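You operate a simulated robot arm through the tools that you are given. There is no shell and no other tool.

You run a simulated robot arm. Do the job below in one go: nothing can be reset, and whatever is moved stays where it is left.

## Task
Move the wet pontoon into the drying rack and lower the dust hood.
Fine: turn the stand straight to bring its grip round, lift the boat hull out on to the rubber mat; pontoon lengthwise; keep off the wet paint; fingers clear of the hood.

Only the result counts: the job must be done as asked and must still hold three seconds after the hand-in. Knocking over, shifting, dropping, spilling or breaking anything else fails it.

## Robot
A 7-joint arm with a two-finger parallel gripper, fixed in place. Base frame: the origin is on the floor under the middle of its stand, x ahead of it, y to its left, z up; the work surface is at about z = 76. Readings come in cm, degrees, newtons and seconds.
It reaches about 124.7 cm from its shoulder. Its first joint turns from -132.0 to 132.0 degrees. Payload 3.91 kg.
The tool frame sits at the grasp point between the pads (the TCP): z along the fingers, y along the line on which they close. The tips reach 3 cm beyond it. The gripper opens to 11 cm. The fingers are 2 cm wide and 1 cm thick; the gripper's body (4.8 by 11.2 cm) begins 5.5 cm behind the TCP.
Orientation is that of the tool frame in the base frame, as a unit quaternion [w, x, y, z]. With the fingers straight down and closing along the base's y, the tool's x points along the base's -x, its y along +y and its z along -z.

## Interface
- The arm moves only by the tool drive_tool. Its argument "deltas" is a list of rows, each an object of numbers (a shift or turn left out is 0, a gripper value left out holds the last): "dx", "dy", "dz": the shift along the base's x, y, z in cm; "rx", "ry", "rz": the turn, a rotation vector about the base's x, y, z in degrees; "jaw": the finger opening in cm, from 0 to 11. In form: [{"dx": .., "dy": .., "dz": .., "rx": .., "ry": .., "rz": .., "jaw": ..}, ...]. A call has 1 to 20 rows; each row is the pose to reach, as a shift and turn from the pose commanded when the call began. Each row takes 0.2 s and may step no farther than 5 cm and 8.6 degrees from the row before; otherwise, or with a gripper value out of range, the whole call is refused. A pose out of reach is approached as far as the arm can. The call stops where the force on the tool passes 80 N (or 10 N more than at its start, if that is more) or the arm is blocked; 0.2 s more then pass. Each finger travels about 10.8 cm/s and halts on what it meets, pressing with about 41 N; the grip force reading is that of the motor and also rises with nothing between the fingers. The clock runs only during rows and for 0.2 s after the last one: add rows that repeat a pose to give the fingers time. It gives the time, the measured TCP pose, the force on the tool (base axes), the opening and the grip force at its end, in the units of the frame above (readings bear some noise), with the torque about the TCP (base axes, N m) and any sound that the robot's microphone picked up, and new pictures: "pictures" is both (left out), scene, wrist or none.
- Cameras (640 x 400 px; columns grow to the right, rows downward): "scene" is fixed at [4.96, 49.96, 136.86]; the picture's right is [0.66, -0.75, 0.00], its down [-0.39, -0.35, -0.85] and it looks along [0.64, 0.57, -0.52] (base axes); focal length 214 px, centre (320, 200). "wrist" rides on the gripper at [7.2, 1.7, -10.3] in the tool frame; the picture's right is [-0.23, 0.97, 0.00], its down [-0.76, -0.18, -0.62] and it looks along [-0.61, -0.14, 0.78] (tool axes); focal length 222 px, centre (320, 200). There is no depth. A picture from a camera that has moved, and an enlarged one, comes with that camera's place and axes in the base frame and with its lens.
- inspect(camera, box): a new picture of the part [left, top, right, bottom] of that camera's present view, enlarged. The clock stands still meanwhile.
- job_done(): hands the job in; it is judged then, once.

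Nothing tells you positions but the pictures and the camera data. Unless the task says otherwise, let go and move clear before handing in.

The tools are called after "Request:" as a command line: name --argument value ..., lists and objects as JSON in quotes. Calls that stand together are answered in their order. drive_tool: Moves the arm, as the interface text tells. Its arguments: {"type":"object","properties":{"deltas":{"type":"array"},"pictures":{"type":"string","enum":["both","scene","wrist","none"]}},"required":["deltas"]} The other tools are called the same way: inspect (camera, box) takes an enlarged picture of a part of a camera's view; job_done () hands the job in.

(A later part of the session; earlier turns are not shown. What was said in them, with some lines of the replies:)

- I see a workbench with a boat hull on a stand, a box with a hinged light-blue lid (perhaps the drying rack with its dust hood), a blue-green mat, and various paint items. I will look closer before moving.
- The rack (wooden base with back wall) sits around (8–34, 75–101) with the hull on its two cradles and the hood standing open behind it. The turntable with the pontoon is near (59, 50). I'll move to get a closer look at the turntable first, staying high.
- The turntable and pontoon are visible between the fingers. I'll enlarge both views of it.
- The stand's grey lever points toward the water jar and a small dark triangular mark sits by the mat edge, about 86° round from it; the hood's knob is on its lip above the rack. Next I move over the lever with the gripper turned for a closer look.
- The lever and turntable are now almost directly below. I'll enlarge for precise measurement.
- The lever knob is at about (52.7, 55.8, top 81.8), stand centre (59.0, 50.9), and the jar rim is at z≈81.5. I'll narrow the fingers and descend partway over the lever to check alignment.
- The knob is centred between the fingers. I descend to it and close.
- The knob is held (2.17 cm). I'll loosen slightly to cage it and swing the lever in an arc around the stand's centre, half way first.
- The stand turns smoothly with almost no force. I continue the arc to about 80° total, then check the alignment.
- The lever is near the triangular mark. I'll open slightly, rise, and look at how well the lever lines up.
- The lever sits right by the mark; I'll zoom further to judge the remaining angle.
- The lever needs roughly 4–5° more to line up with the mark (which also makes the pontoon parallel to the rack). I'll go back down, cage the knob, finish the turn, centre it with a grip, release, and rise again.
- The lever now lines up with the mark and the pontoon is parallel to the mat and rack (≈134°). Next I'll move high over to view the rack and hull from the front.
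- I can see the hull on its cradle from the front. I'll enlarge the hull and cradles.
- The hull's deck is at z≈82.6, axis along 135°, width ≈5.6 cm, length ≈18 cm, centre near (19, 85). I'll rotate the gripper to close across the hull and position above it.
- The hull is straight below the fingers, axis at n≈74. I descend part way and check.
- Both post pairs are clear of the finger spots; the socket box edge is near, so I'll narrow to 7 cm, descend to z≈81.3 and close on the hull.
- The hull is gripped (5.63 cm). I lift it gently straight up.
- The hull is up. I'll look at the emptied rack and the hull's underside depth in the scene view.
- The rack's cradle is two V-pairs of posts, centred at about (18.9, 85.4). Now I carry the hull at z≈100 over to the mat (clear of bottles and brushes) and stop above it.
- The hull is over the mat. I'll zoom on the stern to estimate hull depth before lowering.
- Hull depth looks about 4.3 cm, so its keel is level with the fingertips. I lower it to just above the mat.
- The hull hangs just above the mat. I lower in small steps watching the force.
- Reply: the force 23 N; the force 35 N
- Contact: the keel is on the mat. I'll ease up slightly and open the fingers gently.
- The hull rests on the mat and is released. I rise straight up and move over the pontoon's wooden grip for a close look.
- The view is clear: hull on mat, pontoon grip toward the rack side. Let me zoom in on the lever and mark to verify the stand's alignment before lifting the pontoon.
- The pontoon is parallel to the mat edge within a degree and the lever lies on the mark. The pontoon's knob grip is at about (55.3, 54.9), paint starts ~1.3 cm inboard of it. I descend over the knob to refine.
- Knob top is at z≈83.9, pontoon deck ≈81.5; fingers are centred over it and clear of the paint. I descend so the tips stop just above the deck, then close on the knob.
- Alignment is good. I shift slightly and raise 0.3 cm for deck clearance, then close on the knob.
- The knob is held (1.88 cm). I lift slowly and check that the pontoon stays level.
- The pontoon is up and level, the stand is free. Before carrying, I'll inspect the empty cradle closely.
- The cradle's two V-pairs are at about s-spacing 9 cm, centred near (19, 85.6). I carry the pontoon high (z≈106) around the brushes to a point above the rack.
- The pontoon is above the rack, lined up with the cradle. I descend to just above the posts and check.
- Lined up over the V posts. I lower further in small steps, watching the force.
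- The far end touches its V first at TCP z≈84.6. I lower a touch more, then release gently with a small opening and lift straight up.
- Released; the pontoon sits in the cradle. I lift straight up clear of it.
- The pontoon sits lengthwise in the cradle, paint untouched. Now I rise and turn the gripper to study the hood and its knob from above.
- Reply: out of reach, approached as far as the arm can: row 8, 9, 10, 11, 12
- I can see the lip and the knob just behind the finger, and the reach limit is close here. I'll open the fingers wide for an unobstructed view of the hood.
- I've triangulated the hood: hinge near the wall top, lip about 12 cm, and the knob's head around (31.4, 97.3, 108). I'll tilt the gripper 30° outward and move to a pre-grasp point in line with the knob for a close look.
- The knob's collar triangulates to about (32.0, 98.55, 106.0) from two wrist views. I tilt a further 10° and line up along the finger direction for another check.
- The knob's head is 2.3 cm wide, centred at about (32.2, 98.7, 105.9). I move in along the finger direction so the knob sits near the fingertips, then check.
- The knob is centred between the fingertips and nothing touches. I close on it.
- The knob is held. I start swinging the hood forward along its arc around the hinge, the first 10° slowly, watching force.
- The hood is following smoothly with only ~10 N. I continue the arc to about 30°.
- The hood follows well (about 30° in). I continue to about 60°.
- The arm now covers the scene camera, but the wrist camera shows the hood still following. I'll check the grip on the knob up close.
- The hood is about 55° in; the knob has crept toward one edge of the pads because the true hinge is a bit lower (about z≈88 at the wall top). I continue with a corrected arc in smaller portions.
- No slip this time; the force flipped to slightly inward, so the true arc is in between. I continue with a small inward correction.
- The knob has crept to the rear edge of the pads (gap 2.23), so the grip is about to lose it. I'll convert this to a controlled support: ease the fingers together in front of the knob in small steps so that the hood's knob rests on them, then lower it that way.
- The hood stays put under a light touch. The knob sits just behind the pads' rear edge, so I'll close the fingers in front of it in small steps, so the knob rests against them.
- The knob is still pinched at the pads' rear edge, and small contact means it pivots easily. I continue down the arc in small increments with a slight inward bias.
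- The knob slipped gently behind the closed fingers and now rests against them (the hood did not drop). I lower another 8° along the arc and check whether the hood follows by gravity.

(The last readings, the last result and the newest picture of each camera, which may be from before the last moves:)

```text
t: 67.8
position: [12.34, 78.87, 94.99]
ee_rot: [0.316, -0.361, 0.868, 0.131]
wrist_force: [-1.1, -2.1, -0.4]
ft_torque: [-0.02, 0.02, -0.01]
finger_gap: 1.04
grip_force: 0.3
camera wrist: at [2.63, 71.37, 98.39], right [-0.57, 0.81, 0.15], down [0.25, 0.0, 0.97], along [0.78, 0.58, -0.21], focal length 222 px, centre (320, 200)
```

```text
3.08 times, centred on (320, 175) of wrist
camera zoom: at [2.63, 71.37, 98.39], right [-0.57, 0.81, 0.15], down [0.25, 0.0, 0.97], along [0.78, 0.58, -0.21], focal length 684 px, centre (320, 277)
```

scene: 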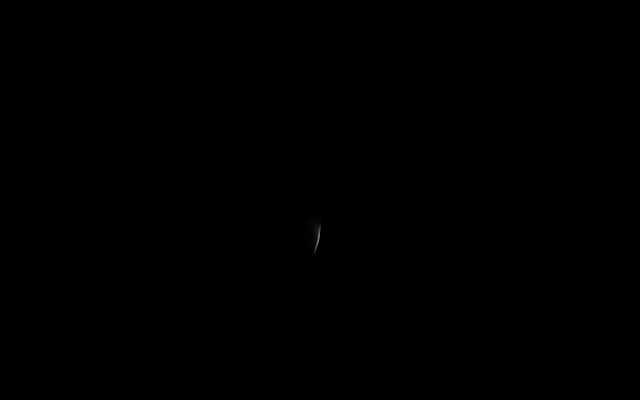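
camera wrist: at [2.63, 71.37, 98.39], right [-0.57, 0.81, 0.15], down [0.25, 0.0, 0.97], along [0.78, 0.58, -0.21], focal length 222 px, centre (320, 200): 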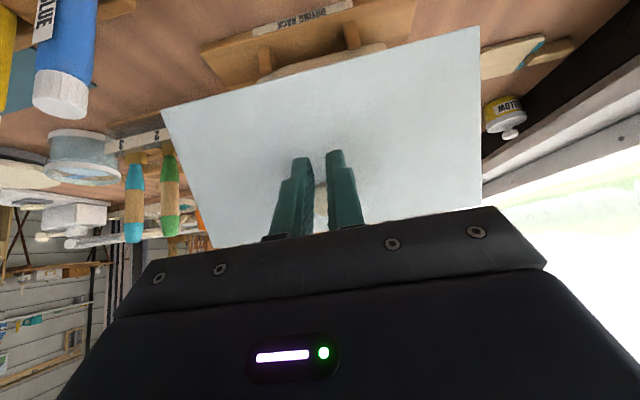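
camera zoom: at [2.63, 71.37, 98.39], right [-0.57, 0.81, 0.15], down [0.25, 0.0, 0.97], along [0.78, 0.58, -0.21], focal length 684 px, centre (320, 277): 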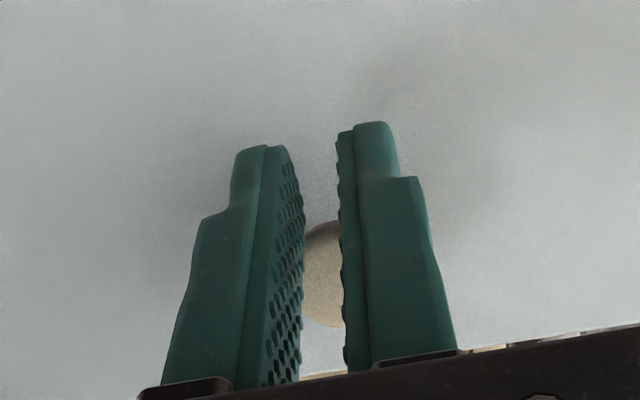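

The hood follows the fingers nicely by gravity. I keep lowering along the arc.

Request:
drive_tool --deltas '[{"dx": -0.15, "dy": -0.15, "dz": -0.62}, {"dx": -0.283, "dy": -0.283, "dz": -1.25}, {"dx": -0.4, "dy": -0.4, "dz": -1.88}, {"dx": -0.509, "dy": -0.509, "dz": -2.52}, {"dx": -0.6, "dy": -0.6, "dz": -3.16}, {"dx": -0.672, "dy": -0.672, "dz": -3.81}]'

Request:
inspect --camera "wrist" --box '[220, 100, 420, 240]'

```text
t: 69.2
position: [11.59, 78.22, 91.18]
ee_rot: [0.316, -0.36, 0.868, 0.13]
wrist_force: [-1.5, -2.2, -1.1]
ft_torque: [-0.01, 0.01, -0.01]
finger_gap: 1.04
grip_force: 0.7
camera wrist: at [1.96, 70.69, 94.62], right [-0.57, 0.81, 0.15], down [0.26, 0.0, 0.97], along [0.78, 0.58, -0.21], focal length 222 px, centre (320, 200)
```

scene: 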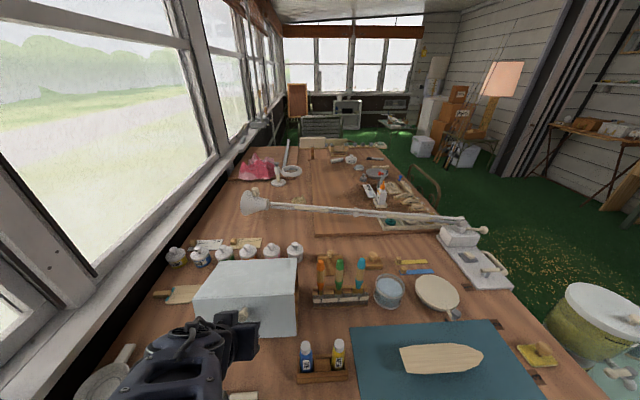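
wrist: 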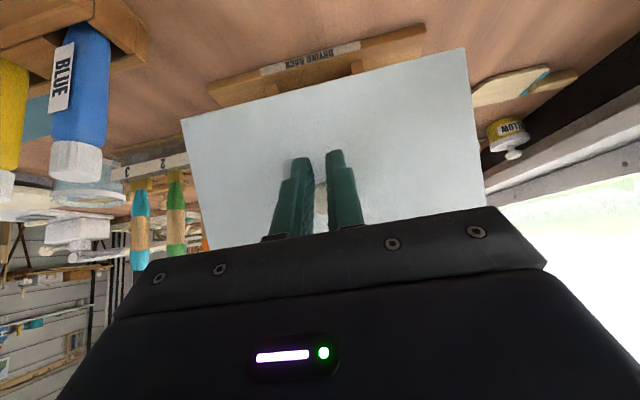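

```text
2.86 times, centred on (320, 170) of wrist
camera zoom: at [1.96, 70.69, 94.62], right [-0.57, 0.81, 0.15], down [0.26, 0.0, 0.97], along [0.78, 0.58, -0.21], focal length 635 px, centre (320, 286)
```

zoom: 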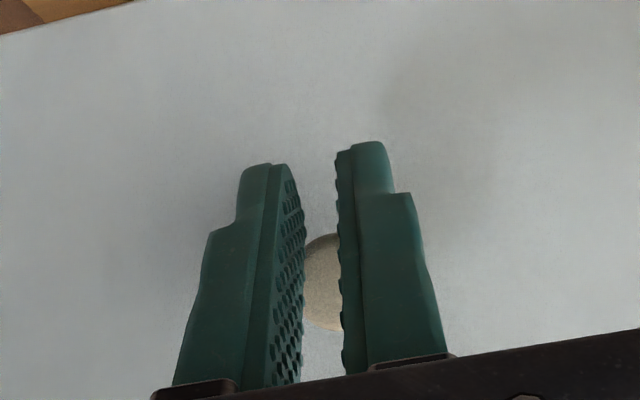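

The scene view is back: the hood is well down now, resting on the fingers. I check it from the scene camera before the last part.

Request:
inspect --camera "scene" --box '[160, 240, 320, 400]'

```text
2.50 times, centred on (240, 320) of scene
camera zoom: at [4.96, 49.96, 136.86], right [0.66, -0.75, 0.0], down [-0.39, -0.35, -0.85], along [0.64, 0.57, -0.52], focal length 536 px, centre (520, -100)
```

zoom: 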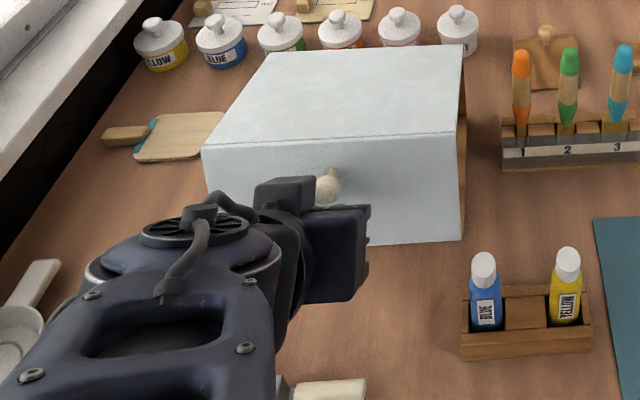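

About 20° remain. I lower further, watching for the hood's stop.

Request:
drive_tool --deltas '[{"dx": -0.05, "dy": -0.05, "dz": -0.65}, {"dx": -0.09, "dy": -0.09, "dz": -1.31}, {"dx": -0.11, "dy": -0.11, "dz": -1.96}, {"dx": -0.127, "dy": -0.127, "dz": -2.62}, {"dx": -0.12, "dy": -0.12, "dz": -3.27}, {"dx": -0.09, "dy": -0.09, "dz": -3.93}]'

Request:
inspect --camera "scene" --box '[160, 240, 320, 400]'

Request:
inspect --camera "wrist" --box '[220, 100, 420, 240]'

```text
t: 70.6
position: [11.47, 78.07, 87.2]
ee_rot: [0.317, -0.36, 0.868, 0.13]
wrist_force: [-0.9, -2.6, -1.1]
ft_torque: [-0.01, 0.03, -0.03]
finger_gap: 1.03
grip_force: 0.2
camera wrist: at [1.85, 70.56, 90.66], right [-0.57, 0.81, 0.15], down [0.25, 0.0, 0.97], along [0.78, 0.58, -0.21], focal length 222 px, centre (320, 200)
```

scene: 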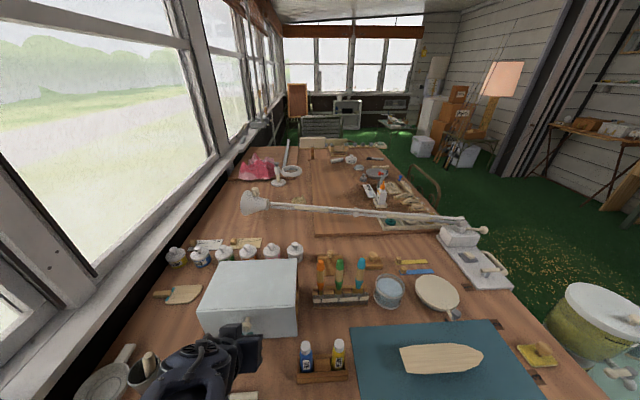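
wrist: 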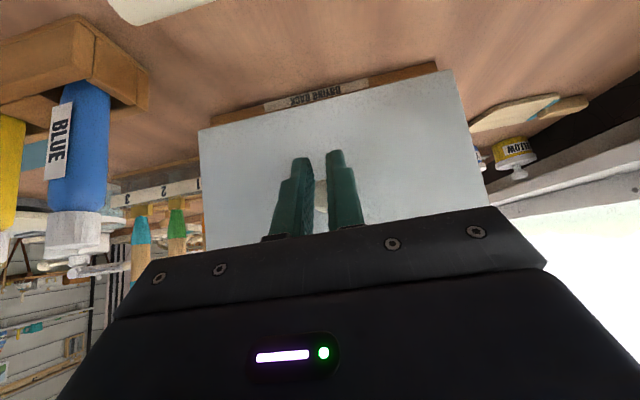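

```text
2.50 times, centred on (240, 320) of scene
camera zoom: at [4.96, 49.96, 136.86], right [0.66, -0.75, 0.0], down [-0.39, -0.35, -0.85], along [0.64, 0.57, -0.52], focal length 536 px, centre (520, -100)
```

zoom: 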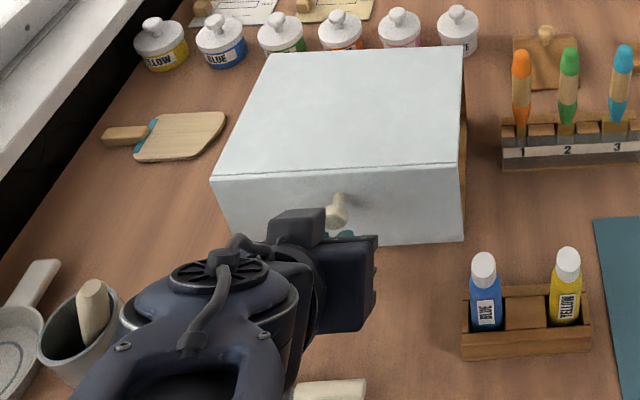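

```text
2.86 times, centred on (320, 170) of wrist
camera zoom: at [1.85, 70.56, 90.66], right [-0.57, 0.81, 0.15], down [0.25, 0.0, 0.97], along [0.78, 0.58, -0.21], focal length 635 px, centre (320, 286)
```

zoom: 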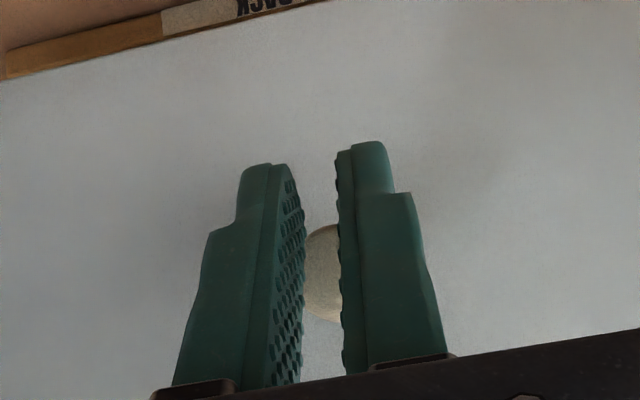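

Nearly closed. I lower the last part slowly until the hood rests on its own stop.

Request:
drive_tool --deltas '[{"dx": 0.02, "dy": 0.02, "dz": -0.5}, {"dx": 0.06, "dy": 0.06, "dz": -1.0}, {"dx": 0.1, "dy": 0.1, "dz": -1.5}, {"dx": 0.15, "dy": 0.15, "dz": -2.0}, {"dx": 0.2, "dy": 0.2, "dz": -2.5}]'

Request:
inspect --camera "scene" --box '[180, 250, 320, 390]'

Request:
inspect --camera "wrist" --box '[180, 50, 480, 240]'

```text
t: 71.8
position: [11.75, 78.28, 84.73]
ee_rot: [0.316, -0.36, 0.868, 0.131]
wrist_force: [-0.3, 0.5, -0.2]
ft_torque: [0.01, 0.0, 0.02]
finger_gap: 0.99
grip_force: 0.0
camera wrist: at [2.09, 70.82, 88.18], right [-0.57, 0.81, 0.15], down [0.26, 0.0, 0.97], along [0.78, 0.58, -0.21], focal length 222 px, centre (320, 200)
```

scene: 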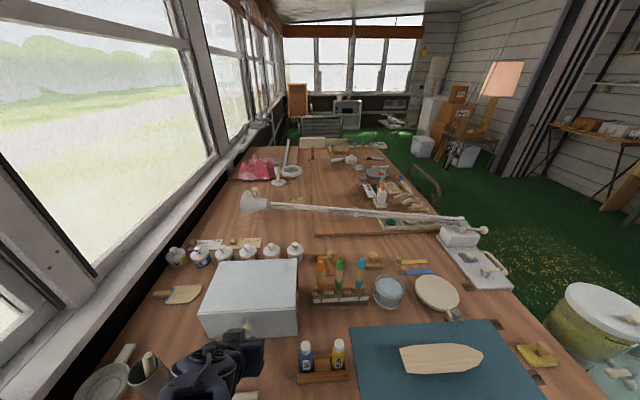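
wrist: 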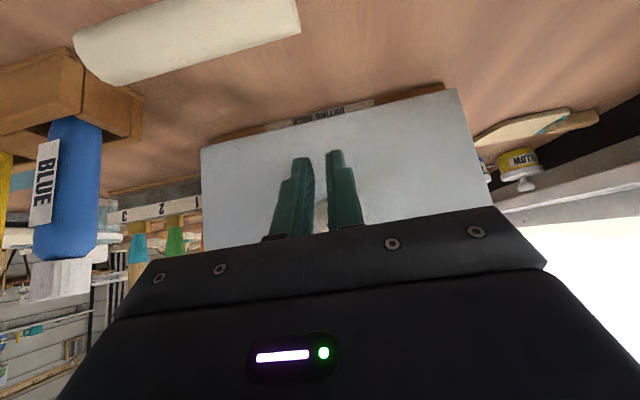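

```text
2.86 times, centred on (250, 320) of scene
camera zoom: at [4.96, 49.96, 136.86], right [0.66, -0.75, 0.0], down [-0.39, -0.35, -0.85], along [0.64, 0.57, -0.52], focal length 613 px, centre (520, -143)
```

zoom: 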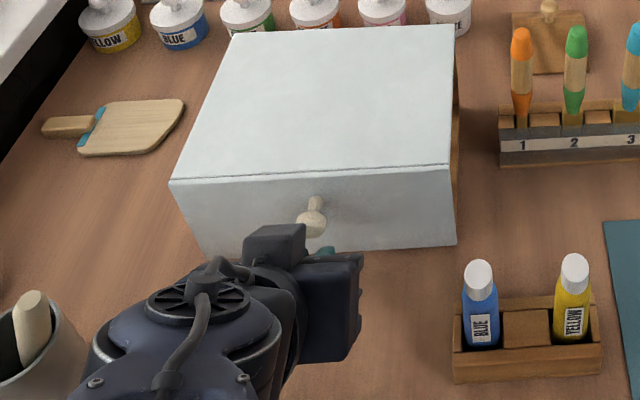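

```text
2.11 times, centred on (330, 145) of wrist
camera zoom: at [2.09, 70.82, 88.18], right [-0.57, 0.81, 0.15], down [0.26, 0.0, 0.97], along [0.78, 0.58, -0.21], focal length 468 px, centre (299, 316)
```

zoom: 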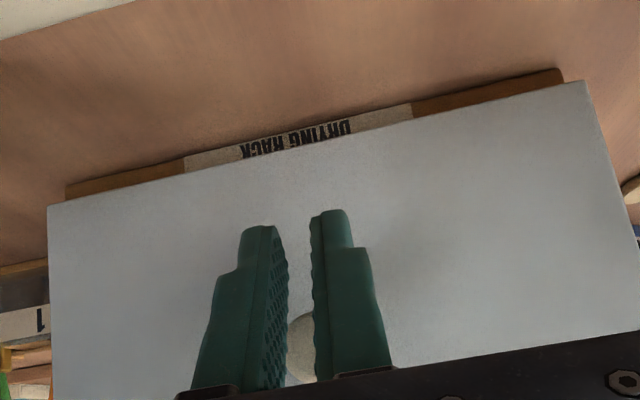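

The force has dropped to zero and the knob has separated from the fingers: the hood is resting on its own stop. I back the fingers away along their own direction and look.

Request:
drive_tool --deltas '[{"dx": -0.2, "dy": -0.2, "dz": -0.3}, {"dx": -0.9, "dy": -0.9, "dz": 0.7}, {"dx": -2.1, "dy": -2.1, "dz": 2.8}, {"dx": -3.5, "dy": -3.5, "dz": 5.2}, {"dx": -5, "dy": -5, "dz": 8}, {"dx": -6, "dy": -6.5, "dz": 12}]'

Request:
inspect --camera "scene" --box '[160, 230, 330, 370]'

Request:
inspect --camera "wrist" --box '[160, 40, 500, 240]'

```text
t: 73.2
position: [5.57, 71.78, 96.78]
ee_rot: [0.316, -0.36, 0.868, 0.13]
wrist_force: [-0.4, 0.0, 0.1]
ft_torque: [-0.03, -0.05, -0.02]
finger_gap: 1.0
grip_force: 0.0
camera wrist: at [-3.97, 64.33, 100.18], right [-0.57, 0.81, 0.14], down [0.25, 0.0, 0.97], along [0.78, 0.58, -0.21], focal length 222 px, centre (320, 200)
```

scene: 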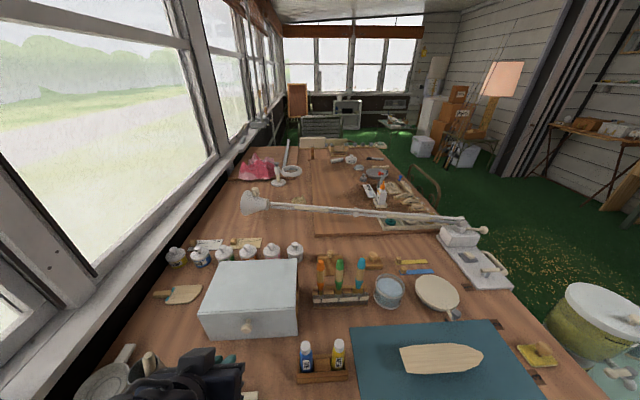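
wrist: 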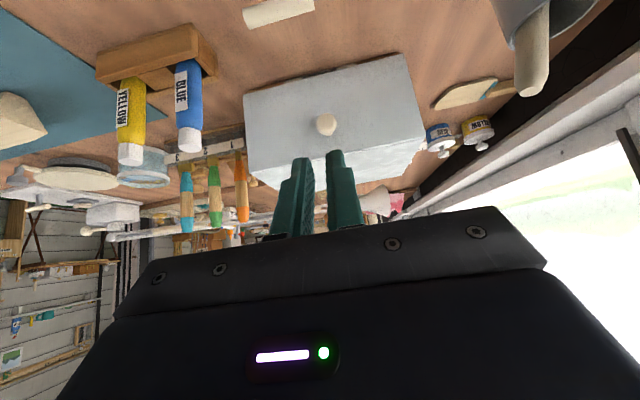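

```text
2.86 times, centred on (245, 300) of scene
camera zoom: at [4.96, 49.96, 136.86], right [0.66, -0.75, 0.0], down [-0.39, -0.35, -0.85], along [0.64, 0.57, -0.52], focal length 613 px, centre (534, -86)
```

zoom: 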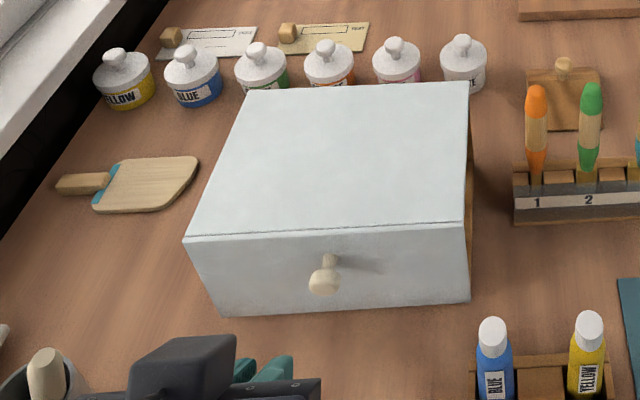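

```text
1.88 times, centred on (330, 140) of wrist
camera zoom: at [-3.97, 64.33, 100.18], right [-0.57, 0.81, 0.14], down [0.25, 0.0, 0.97], along [0.78, 0.58, -0.21], focal length 418 px, centre (301, 313)
```

zoom: 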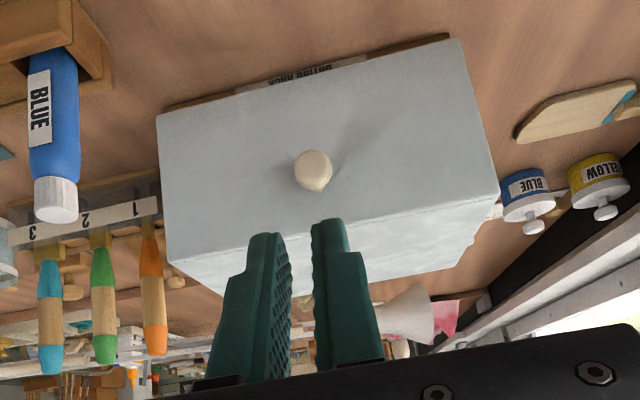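

The hood is down with the knob free. I'll check closely whether it is fully closed along its bottom edge.

Request:
inspect --camera "wrist" --box '[235, 40, 435, 160]'

Request:
inspect --camera "scene" --box '[195, 290, 310, 350]'

Request:
inspect --camera "scene" --box '[270, 250, 320, 350]'

```text
3.20 times, centred on (335, 100) of wrist
camera zoom: at [-3.97, 64.33, 100.18], right [-0.57, 0.81, 0.14], down [0.25, 0.0, 0.97], along [0.78, 0.58, -0.21], focal length 711 px, centre (272, 520)
```

zoom: 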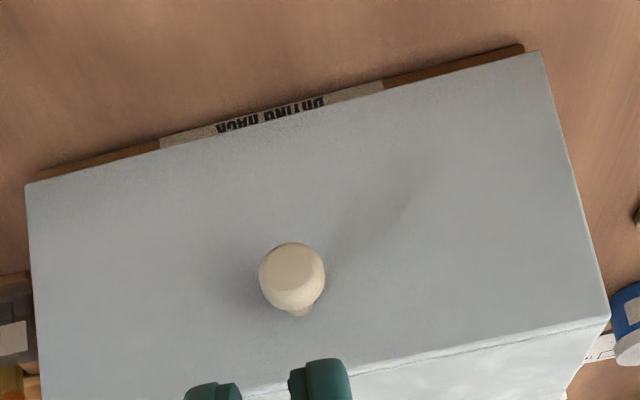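

```text
5.57 times, centred on (252, 320) of scene
camera zoom: at [4.96, 49.96, 136.86], right [0.66, -0.75, 0.0], down [-0.39, -0.35, -0.85], along [0.64, 0.57, -0.52], focal length 1194 px, centre (696, -468)
```

zoom: 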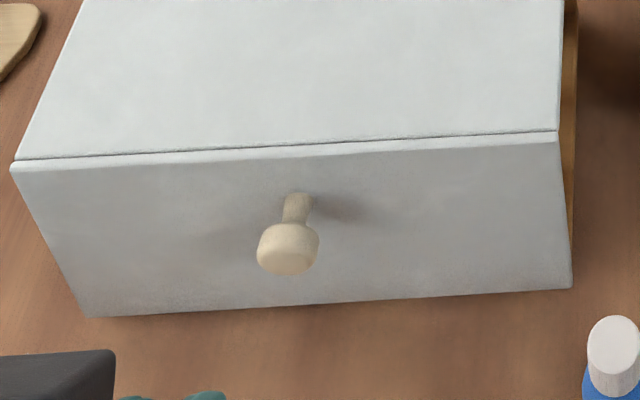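

```text
4.00 times, centred on (295, 300) of scene
camera zoom: at [4.96, 49.96, 136.86], right [0.66, -0.75, 0.0], down [-0.39, -0.35, -0.85], along [0.64, 0.57, -0.52], focal length 858 px, centre (420, -200)
```

zoom: 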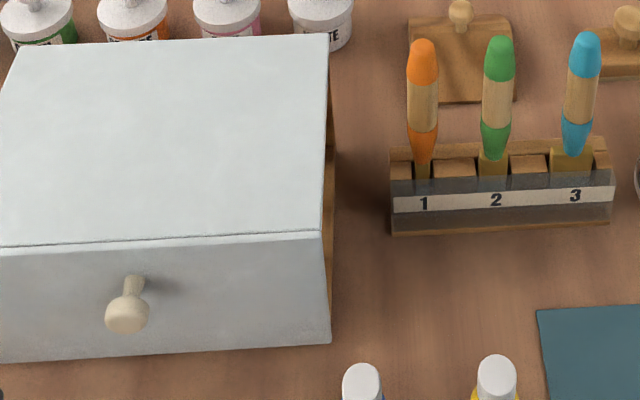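

The roof looks level and the lip covers the front, but a couple of degrees of closure are hard to judge. I'll bring the closed fingers upright above the knob and test with a very gentle downward touch on the knob only.

Request:
drive_tool --deltas '[{"rx": -5.6, "ry": 5.6, "dz": 1, "jaw": 0.2}, {"rx": -11.2, "ry": 11.2, "dx": 1, "dy": 1, "dz": 2}, {"rx": -16.9, "ry": 16.9, "dx": 2.5, "dy": 2.6, "dz": 2.5}, {"rx": -22.6, "ry": 22.6, "dx": 4.5, "dy": 4.6, "dz": 2.5}, {"rx": -28.28, "ry": 28.28, "dx": 6.5, "dy": 6.7, "dz": 2}, {"rx": -28.28, "ry": 28.28, "dx": 8.15, "dy": 8.4, "dz": 1.5}, {"rx": -28.28, "ry": 28.28, "dx": 8.15, "dy": 8.4, "dz": 1.5}]'

Request:
inspect --camera "wrist" --box '[220, 60, 440, 230]'

Request:
inspect --camera "scene" --box '[180, 230, 320, 350]'

```text
t: 74.8
position: [13.93, 80.14, 98.25]
ee_rot: [0.0, -0.383, 0.924, 0.0]
wrist_force: [0.0, 0.1, -0.4]
ft_torque: [0.0, 0.04, -0.02]
finger_gap: 0.02
grip_force: 37.9
camera wrist: at [7.72, 76.15, 108.67], right [-0.53, 0.85, 0.0], down [0.66, 0.41, 0.62], along [0.53, 0.33, -0.78], focal length 222 px, centre (320, 200)
```

scene: 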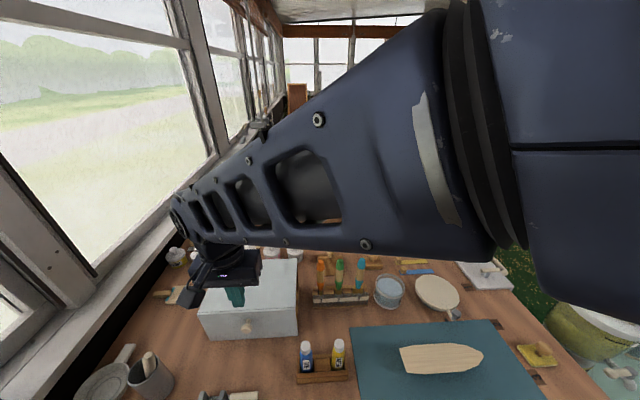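
wrist: 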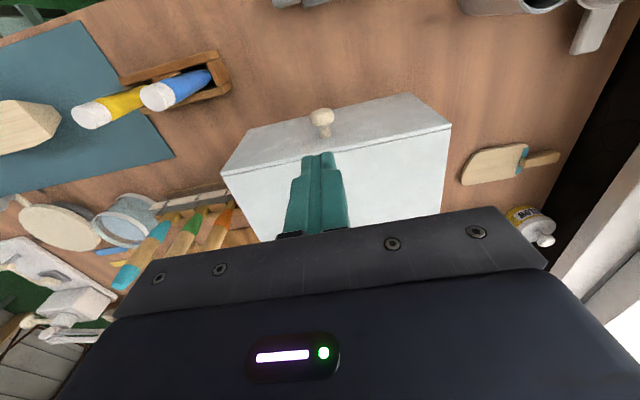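

```text
2.35 times, centred on (330, 145) of wrist
camera zoom: at [7.72, 76.15, 108.67], right [-0.53, 0.85, 0.0], down [0.66, 0.41, 0.62], along [0.53, 0.33, -0.78], focal length 523 px, centre (296, 329)
```

zoom: 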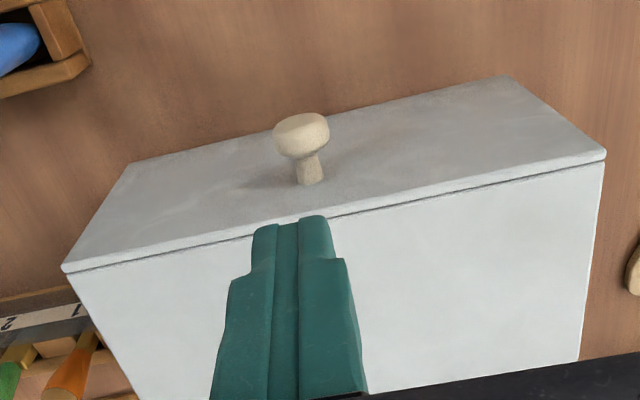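

```text
3.33 times, centred on (250, 290) of scene
camera zoom: at [4.96, 49.96, 136.86], right [0.66, -0.75, 0.0], down [-0.39, -0.35, -0.85], along [0.64, 0.57, -0.52], focal length 715 px, centre (553, -100)
```

zoom: 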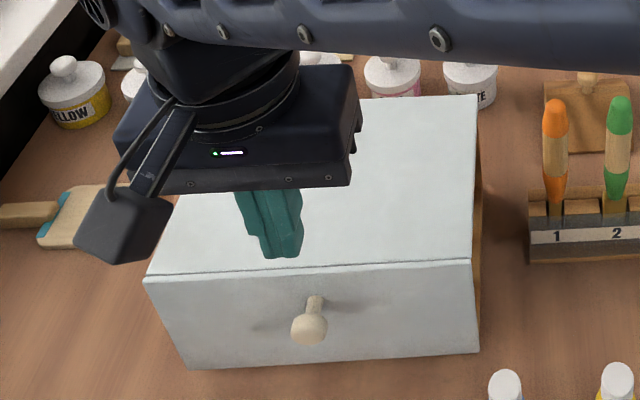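

From two wrist views the lip is vertical to within a fraction of a degree and the roof is level, so the hood is fully down; no push is needed. I retreat up and away and take final checks.

Request:
drive_tool --deltas '[{"dz": 4, "jaw": 2}, {"dz": 8.5, "jaw": 4}, {"dx": 0.5, "dy": -2, "dz": 13}, {"dx": 2, "dy": -5, "dz": 17}, {"dx": 4, "dy": -8, "dz": 20}, {"dx": 6.5, "dy": -11, "dz": 23}, {"dx": 9, "dy": -13, "dz": 26}, {"dx": 10, "dy": -14, "dz": 27}]'

Request:
inspect --camera "scene" --box '[170, 230, 330, 350]'

Request:
inspect --camera "scene" --box '[340, 250, 500, 390]'

Request:
inspect --camera "wrist" --box '[0, 0, 480, 230]'

```text
refused: row 4 steps farther than a row can; nothing moved
```

```text
3.33 times, centred on (250, 290) of scene
camera zoom: at [4.96, 49.96, 136.86], right [0.66, -0.75, 0.0], down [-0.39, -0.35, -0.85], along [0.64, 0.57, -0.52], focal length 715 px, centre (553, -100)
```

zoom: 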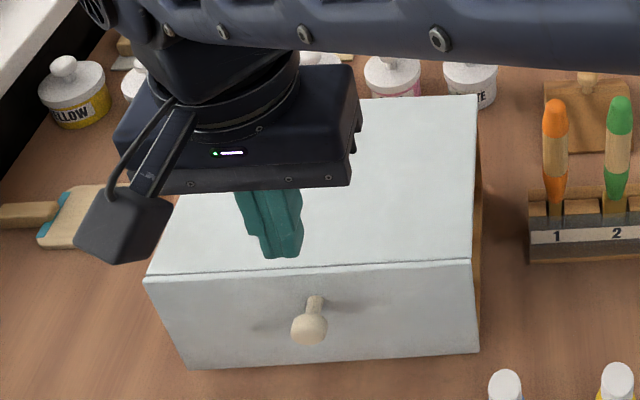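

```text
2.86 times, centred on (420, 320) of scene
camera zoom: at [4.96, 49.96, 136.86], right [0.66, -0.75, 0.0], down [-0.39, -0.35, -0.85], along [0.64, 0.57, -0.52], focal length 613 px, centre (34, -143)
```

zoom: 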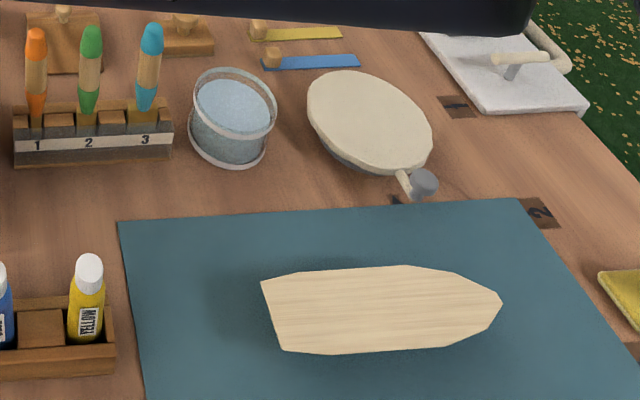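

```text
1.33 times, centred on (240, 115) of wrist
camera zoom: at [7.72, 76.15, 108.67], right [-0.53, 0.85, 0.0], down [0.66, 0.41, 0.62], along [0.53, 0.33, -0.78], focal length 296 px, centre (427, 313)
```

zoom: 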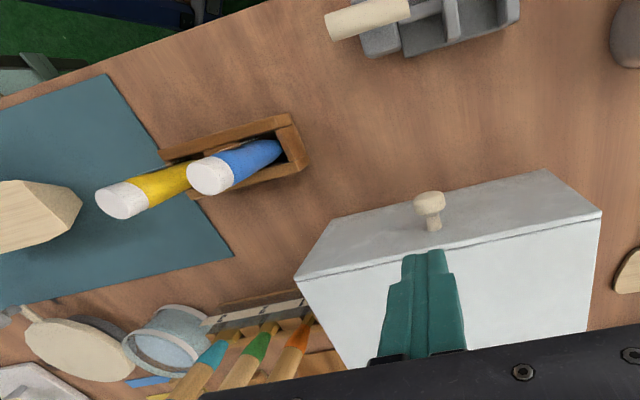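

The call was refused only because one step was too long; nothing moved. Hull, stand and hood all look right, so I retreat again with shorter steps.

Request:
drive_tool --deltas '[{"dz": 4, "jaw": 2}, {"dz": 8, "jaw": 4}, {"dx": 0.5, "dy": -1.5, "dz": 11.5}, {"dx": 1.5, "dy": -4, "dz": 15}, {"dx": 3, "dy": -6.5, "dz": 18}, {"dx": 5, "dy": -9, "dz": 20.5}, {"dx": 7, "dy": -11.5, "dz": 23}, {"dx": 9, "dy": -14, "dz": 25}, {"dx": 9, "dy": -14, "dz": 25}]'

Request:
inspect --camera "scene" --box '[170, 230, 330, 350]'

Request:
inspect --camera "scene" --box '[400, 265, 470, 325]'

```text
t: 76.8
position: [22.8, 66.24, 123.29]
ee_rot: [0.0, -0.383, 0.924, 0.0]
wrist_force: [0.1, -0.5, 0.0]
ft_torque: [-0.06, 0.01, 0.0]
finger_gap: 4.03
grip_force: 0.0
camera wrist: at [16.65, 62.24, 133.64], right [-0.53, 0.85, 0.0], down [0.66, 0.41, 0.62], along [0.53, 0.33, -0.78], focal length 222 px, centre (320, 200)
```

scene: 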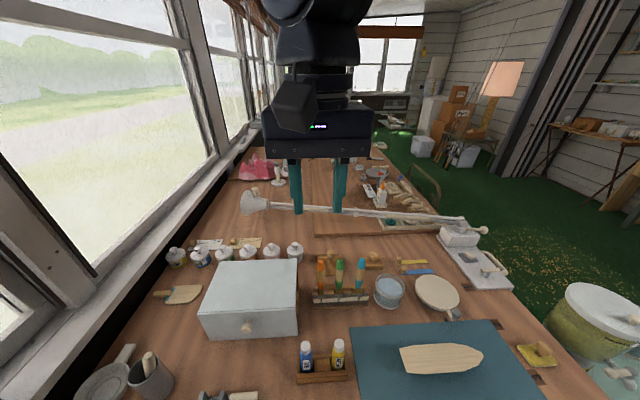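
wrist: 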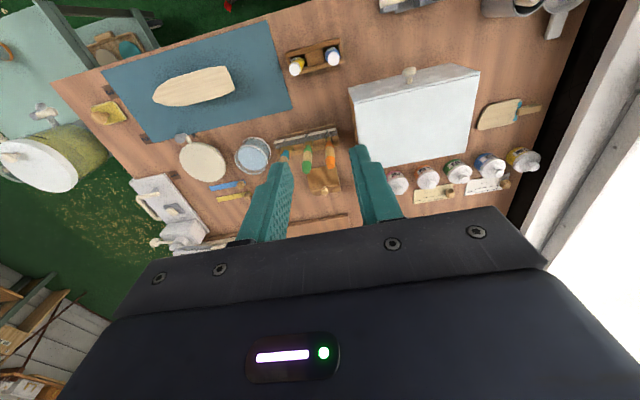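

```text
3.33 times, centred on (250, 290) of scene
camera zoom: at [4.96, 49.96, 136.86], right [0.66, -0.75, 0.0], down [-0.39, -0.35, -0.85], along [0.64, 0.57, -0.52], focal length 715 px, centre (553, -100)
```

zoom: 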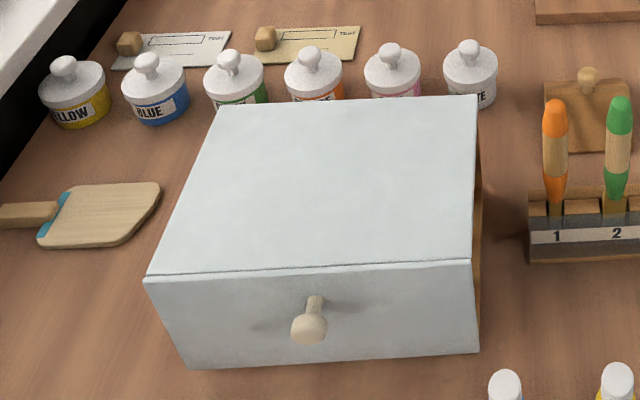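

```text
6.67 times, centred on (435, 295) of scene
camera zoom: at [4.96, 49.96, 136.86], right [0.66, -0.75, 0.0], down [-0.39, -0.35, -0.85], along [0.64, 0.57, -0.52], focal length 1430 px, centre (-447, -433)
```

zoom: 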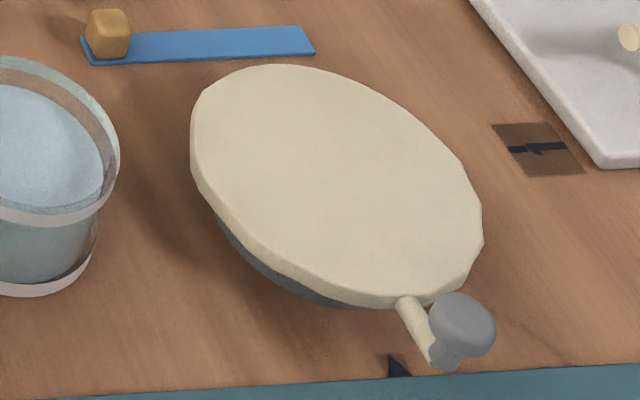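

Everything is in place: the stand's lever is on its mark, the hull is on the rubber mat, the pontoon is lengthwise in the rack under the closed hood, and the arm is clear. I hand the job in.

Request:
job_done

```text
The job is handed in.
```

The wet pontoon is in the drying rack, lying lengthwise with the dust hood down over it, and the job is handed in. I don't have the judge's verdict yet.

- **Stand:** I turned it by its lever until the lever lined up with the triangular mark, to within about 2°. That brought the pontoon's grip round to the rack side.
- **Hull:** It is on the rubber mat, set down upright and released.
- **Pontoon:** I carried it by its wooden grip, and the fingers stayed clear of the wet paint.
- **Hood:** I swung it down by its knob. Partway, the knob slipped out of the fingers' grip and came to rest against them. I lowered it the rest of the way like that, and it did not drop. By my measurements the roof is level to within about 2° and the front panel is vertical, so I take it as fully closed. I did not press on it to check.

I saw nothing else knocked or shifted in the final pictures, and the arm is parked clear of the bench.
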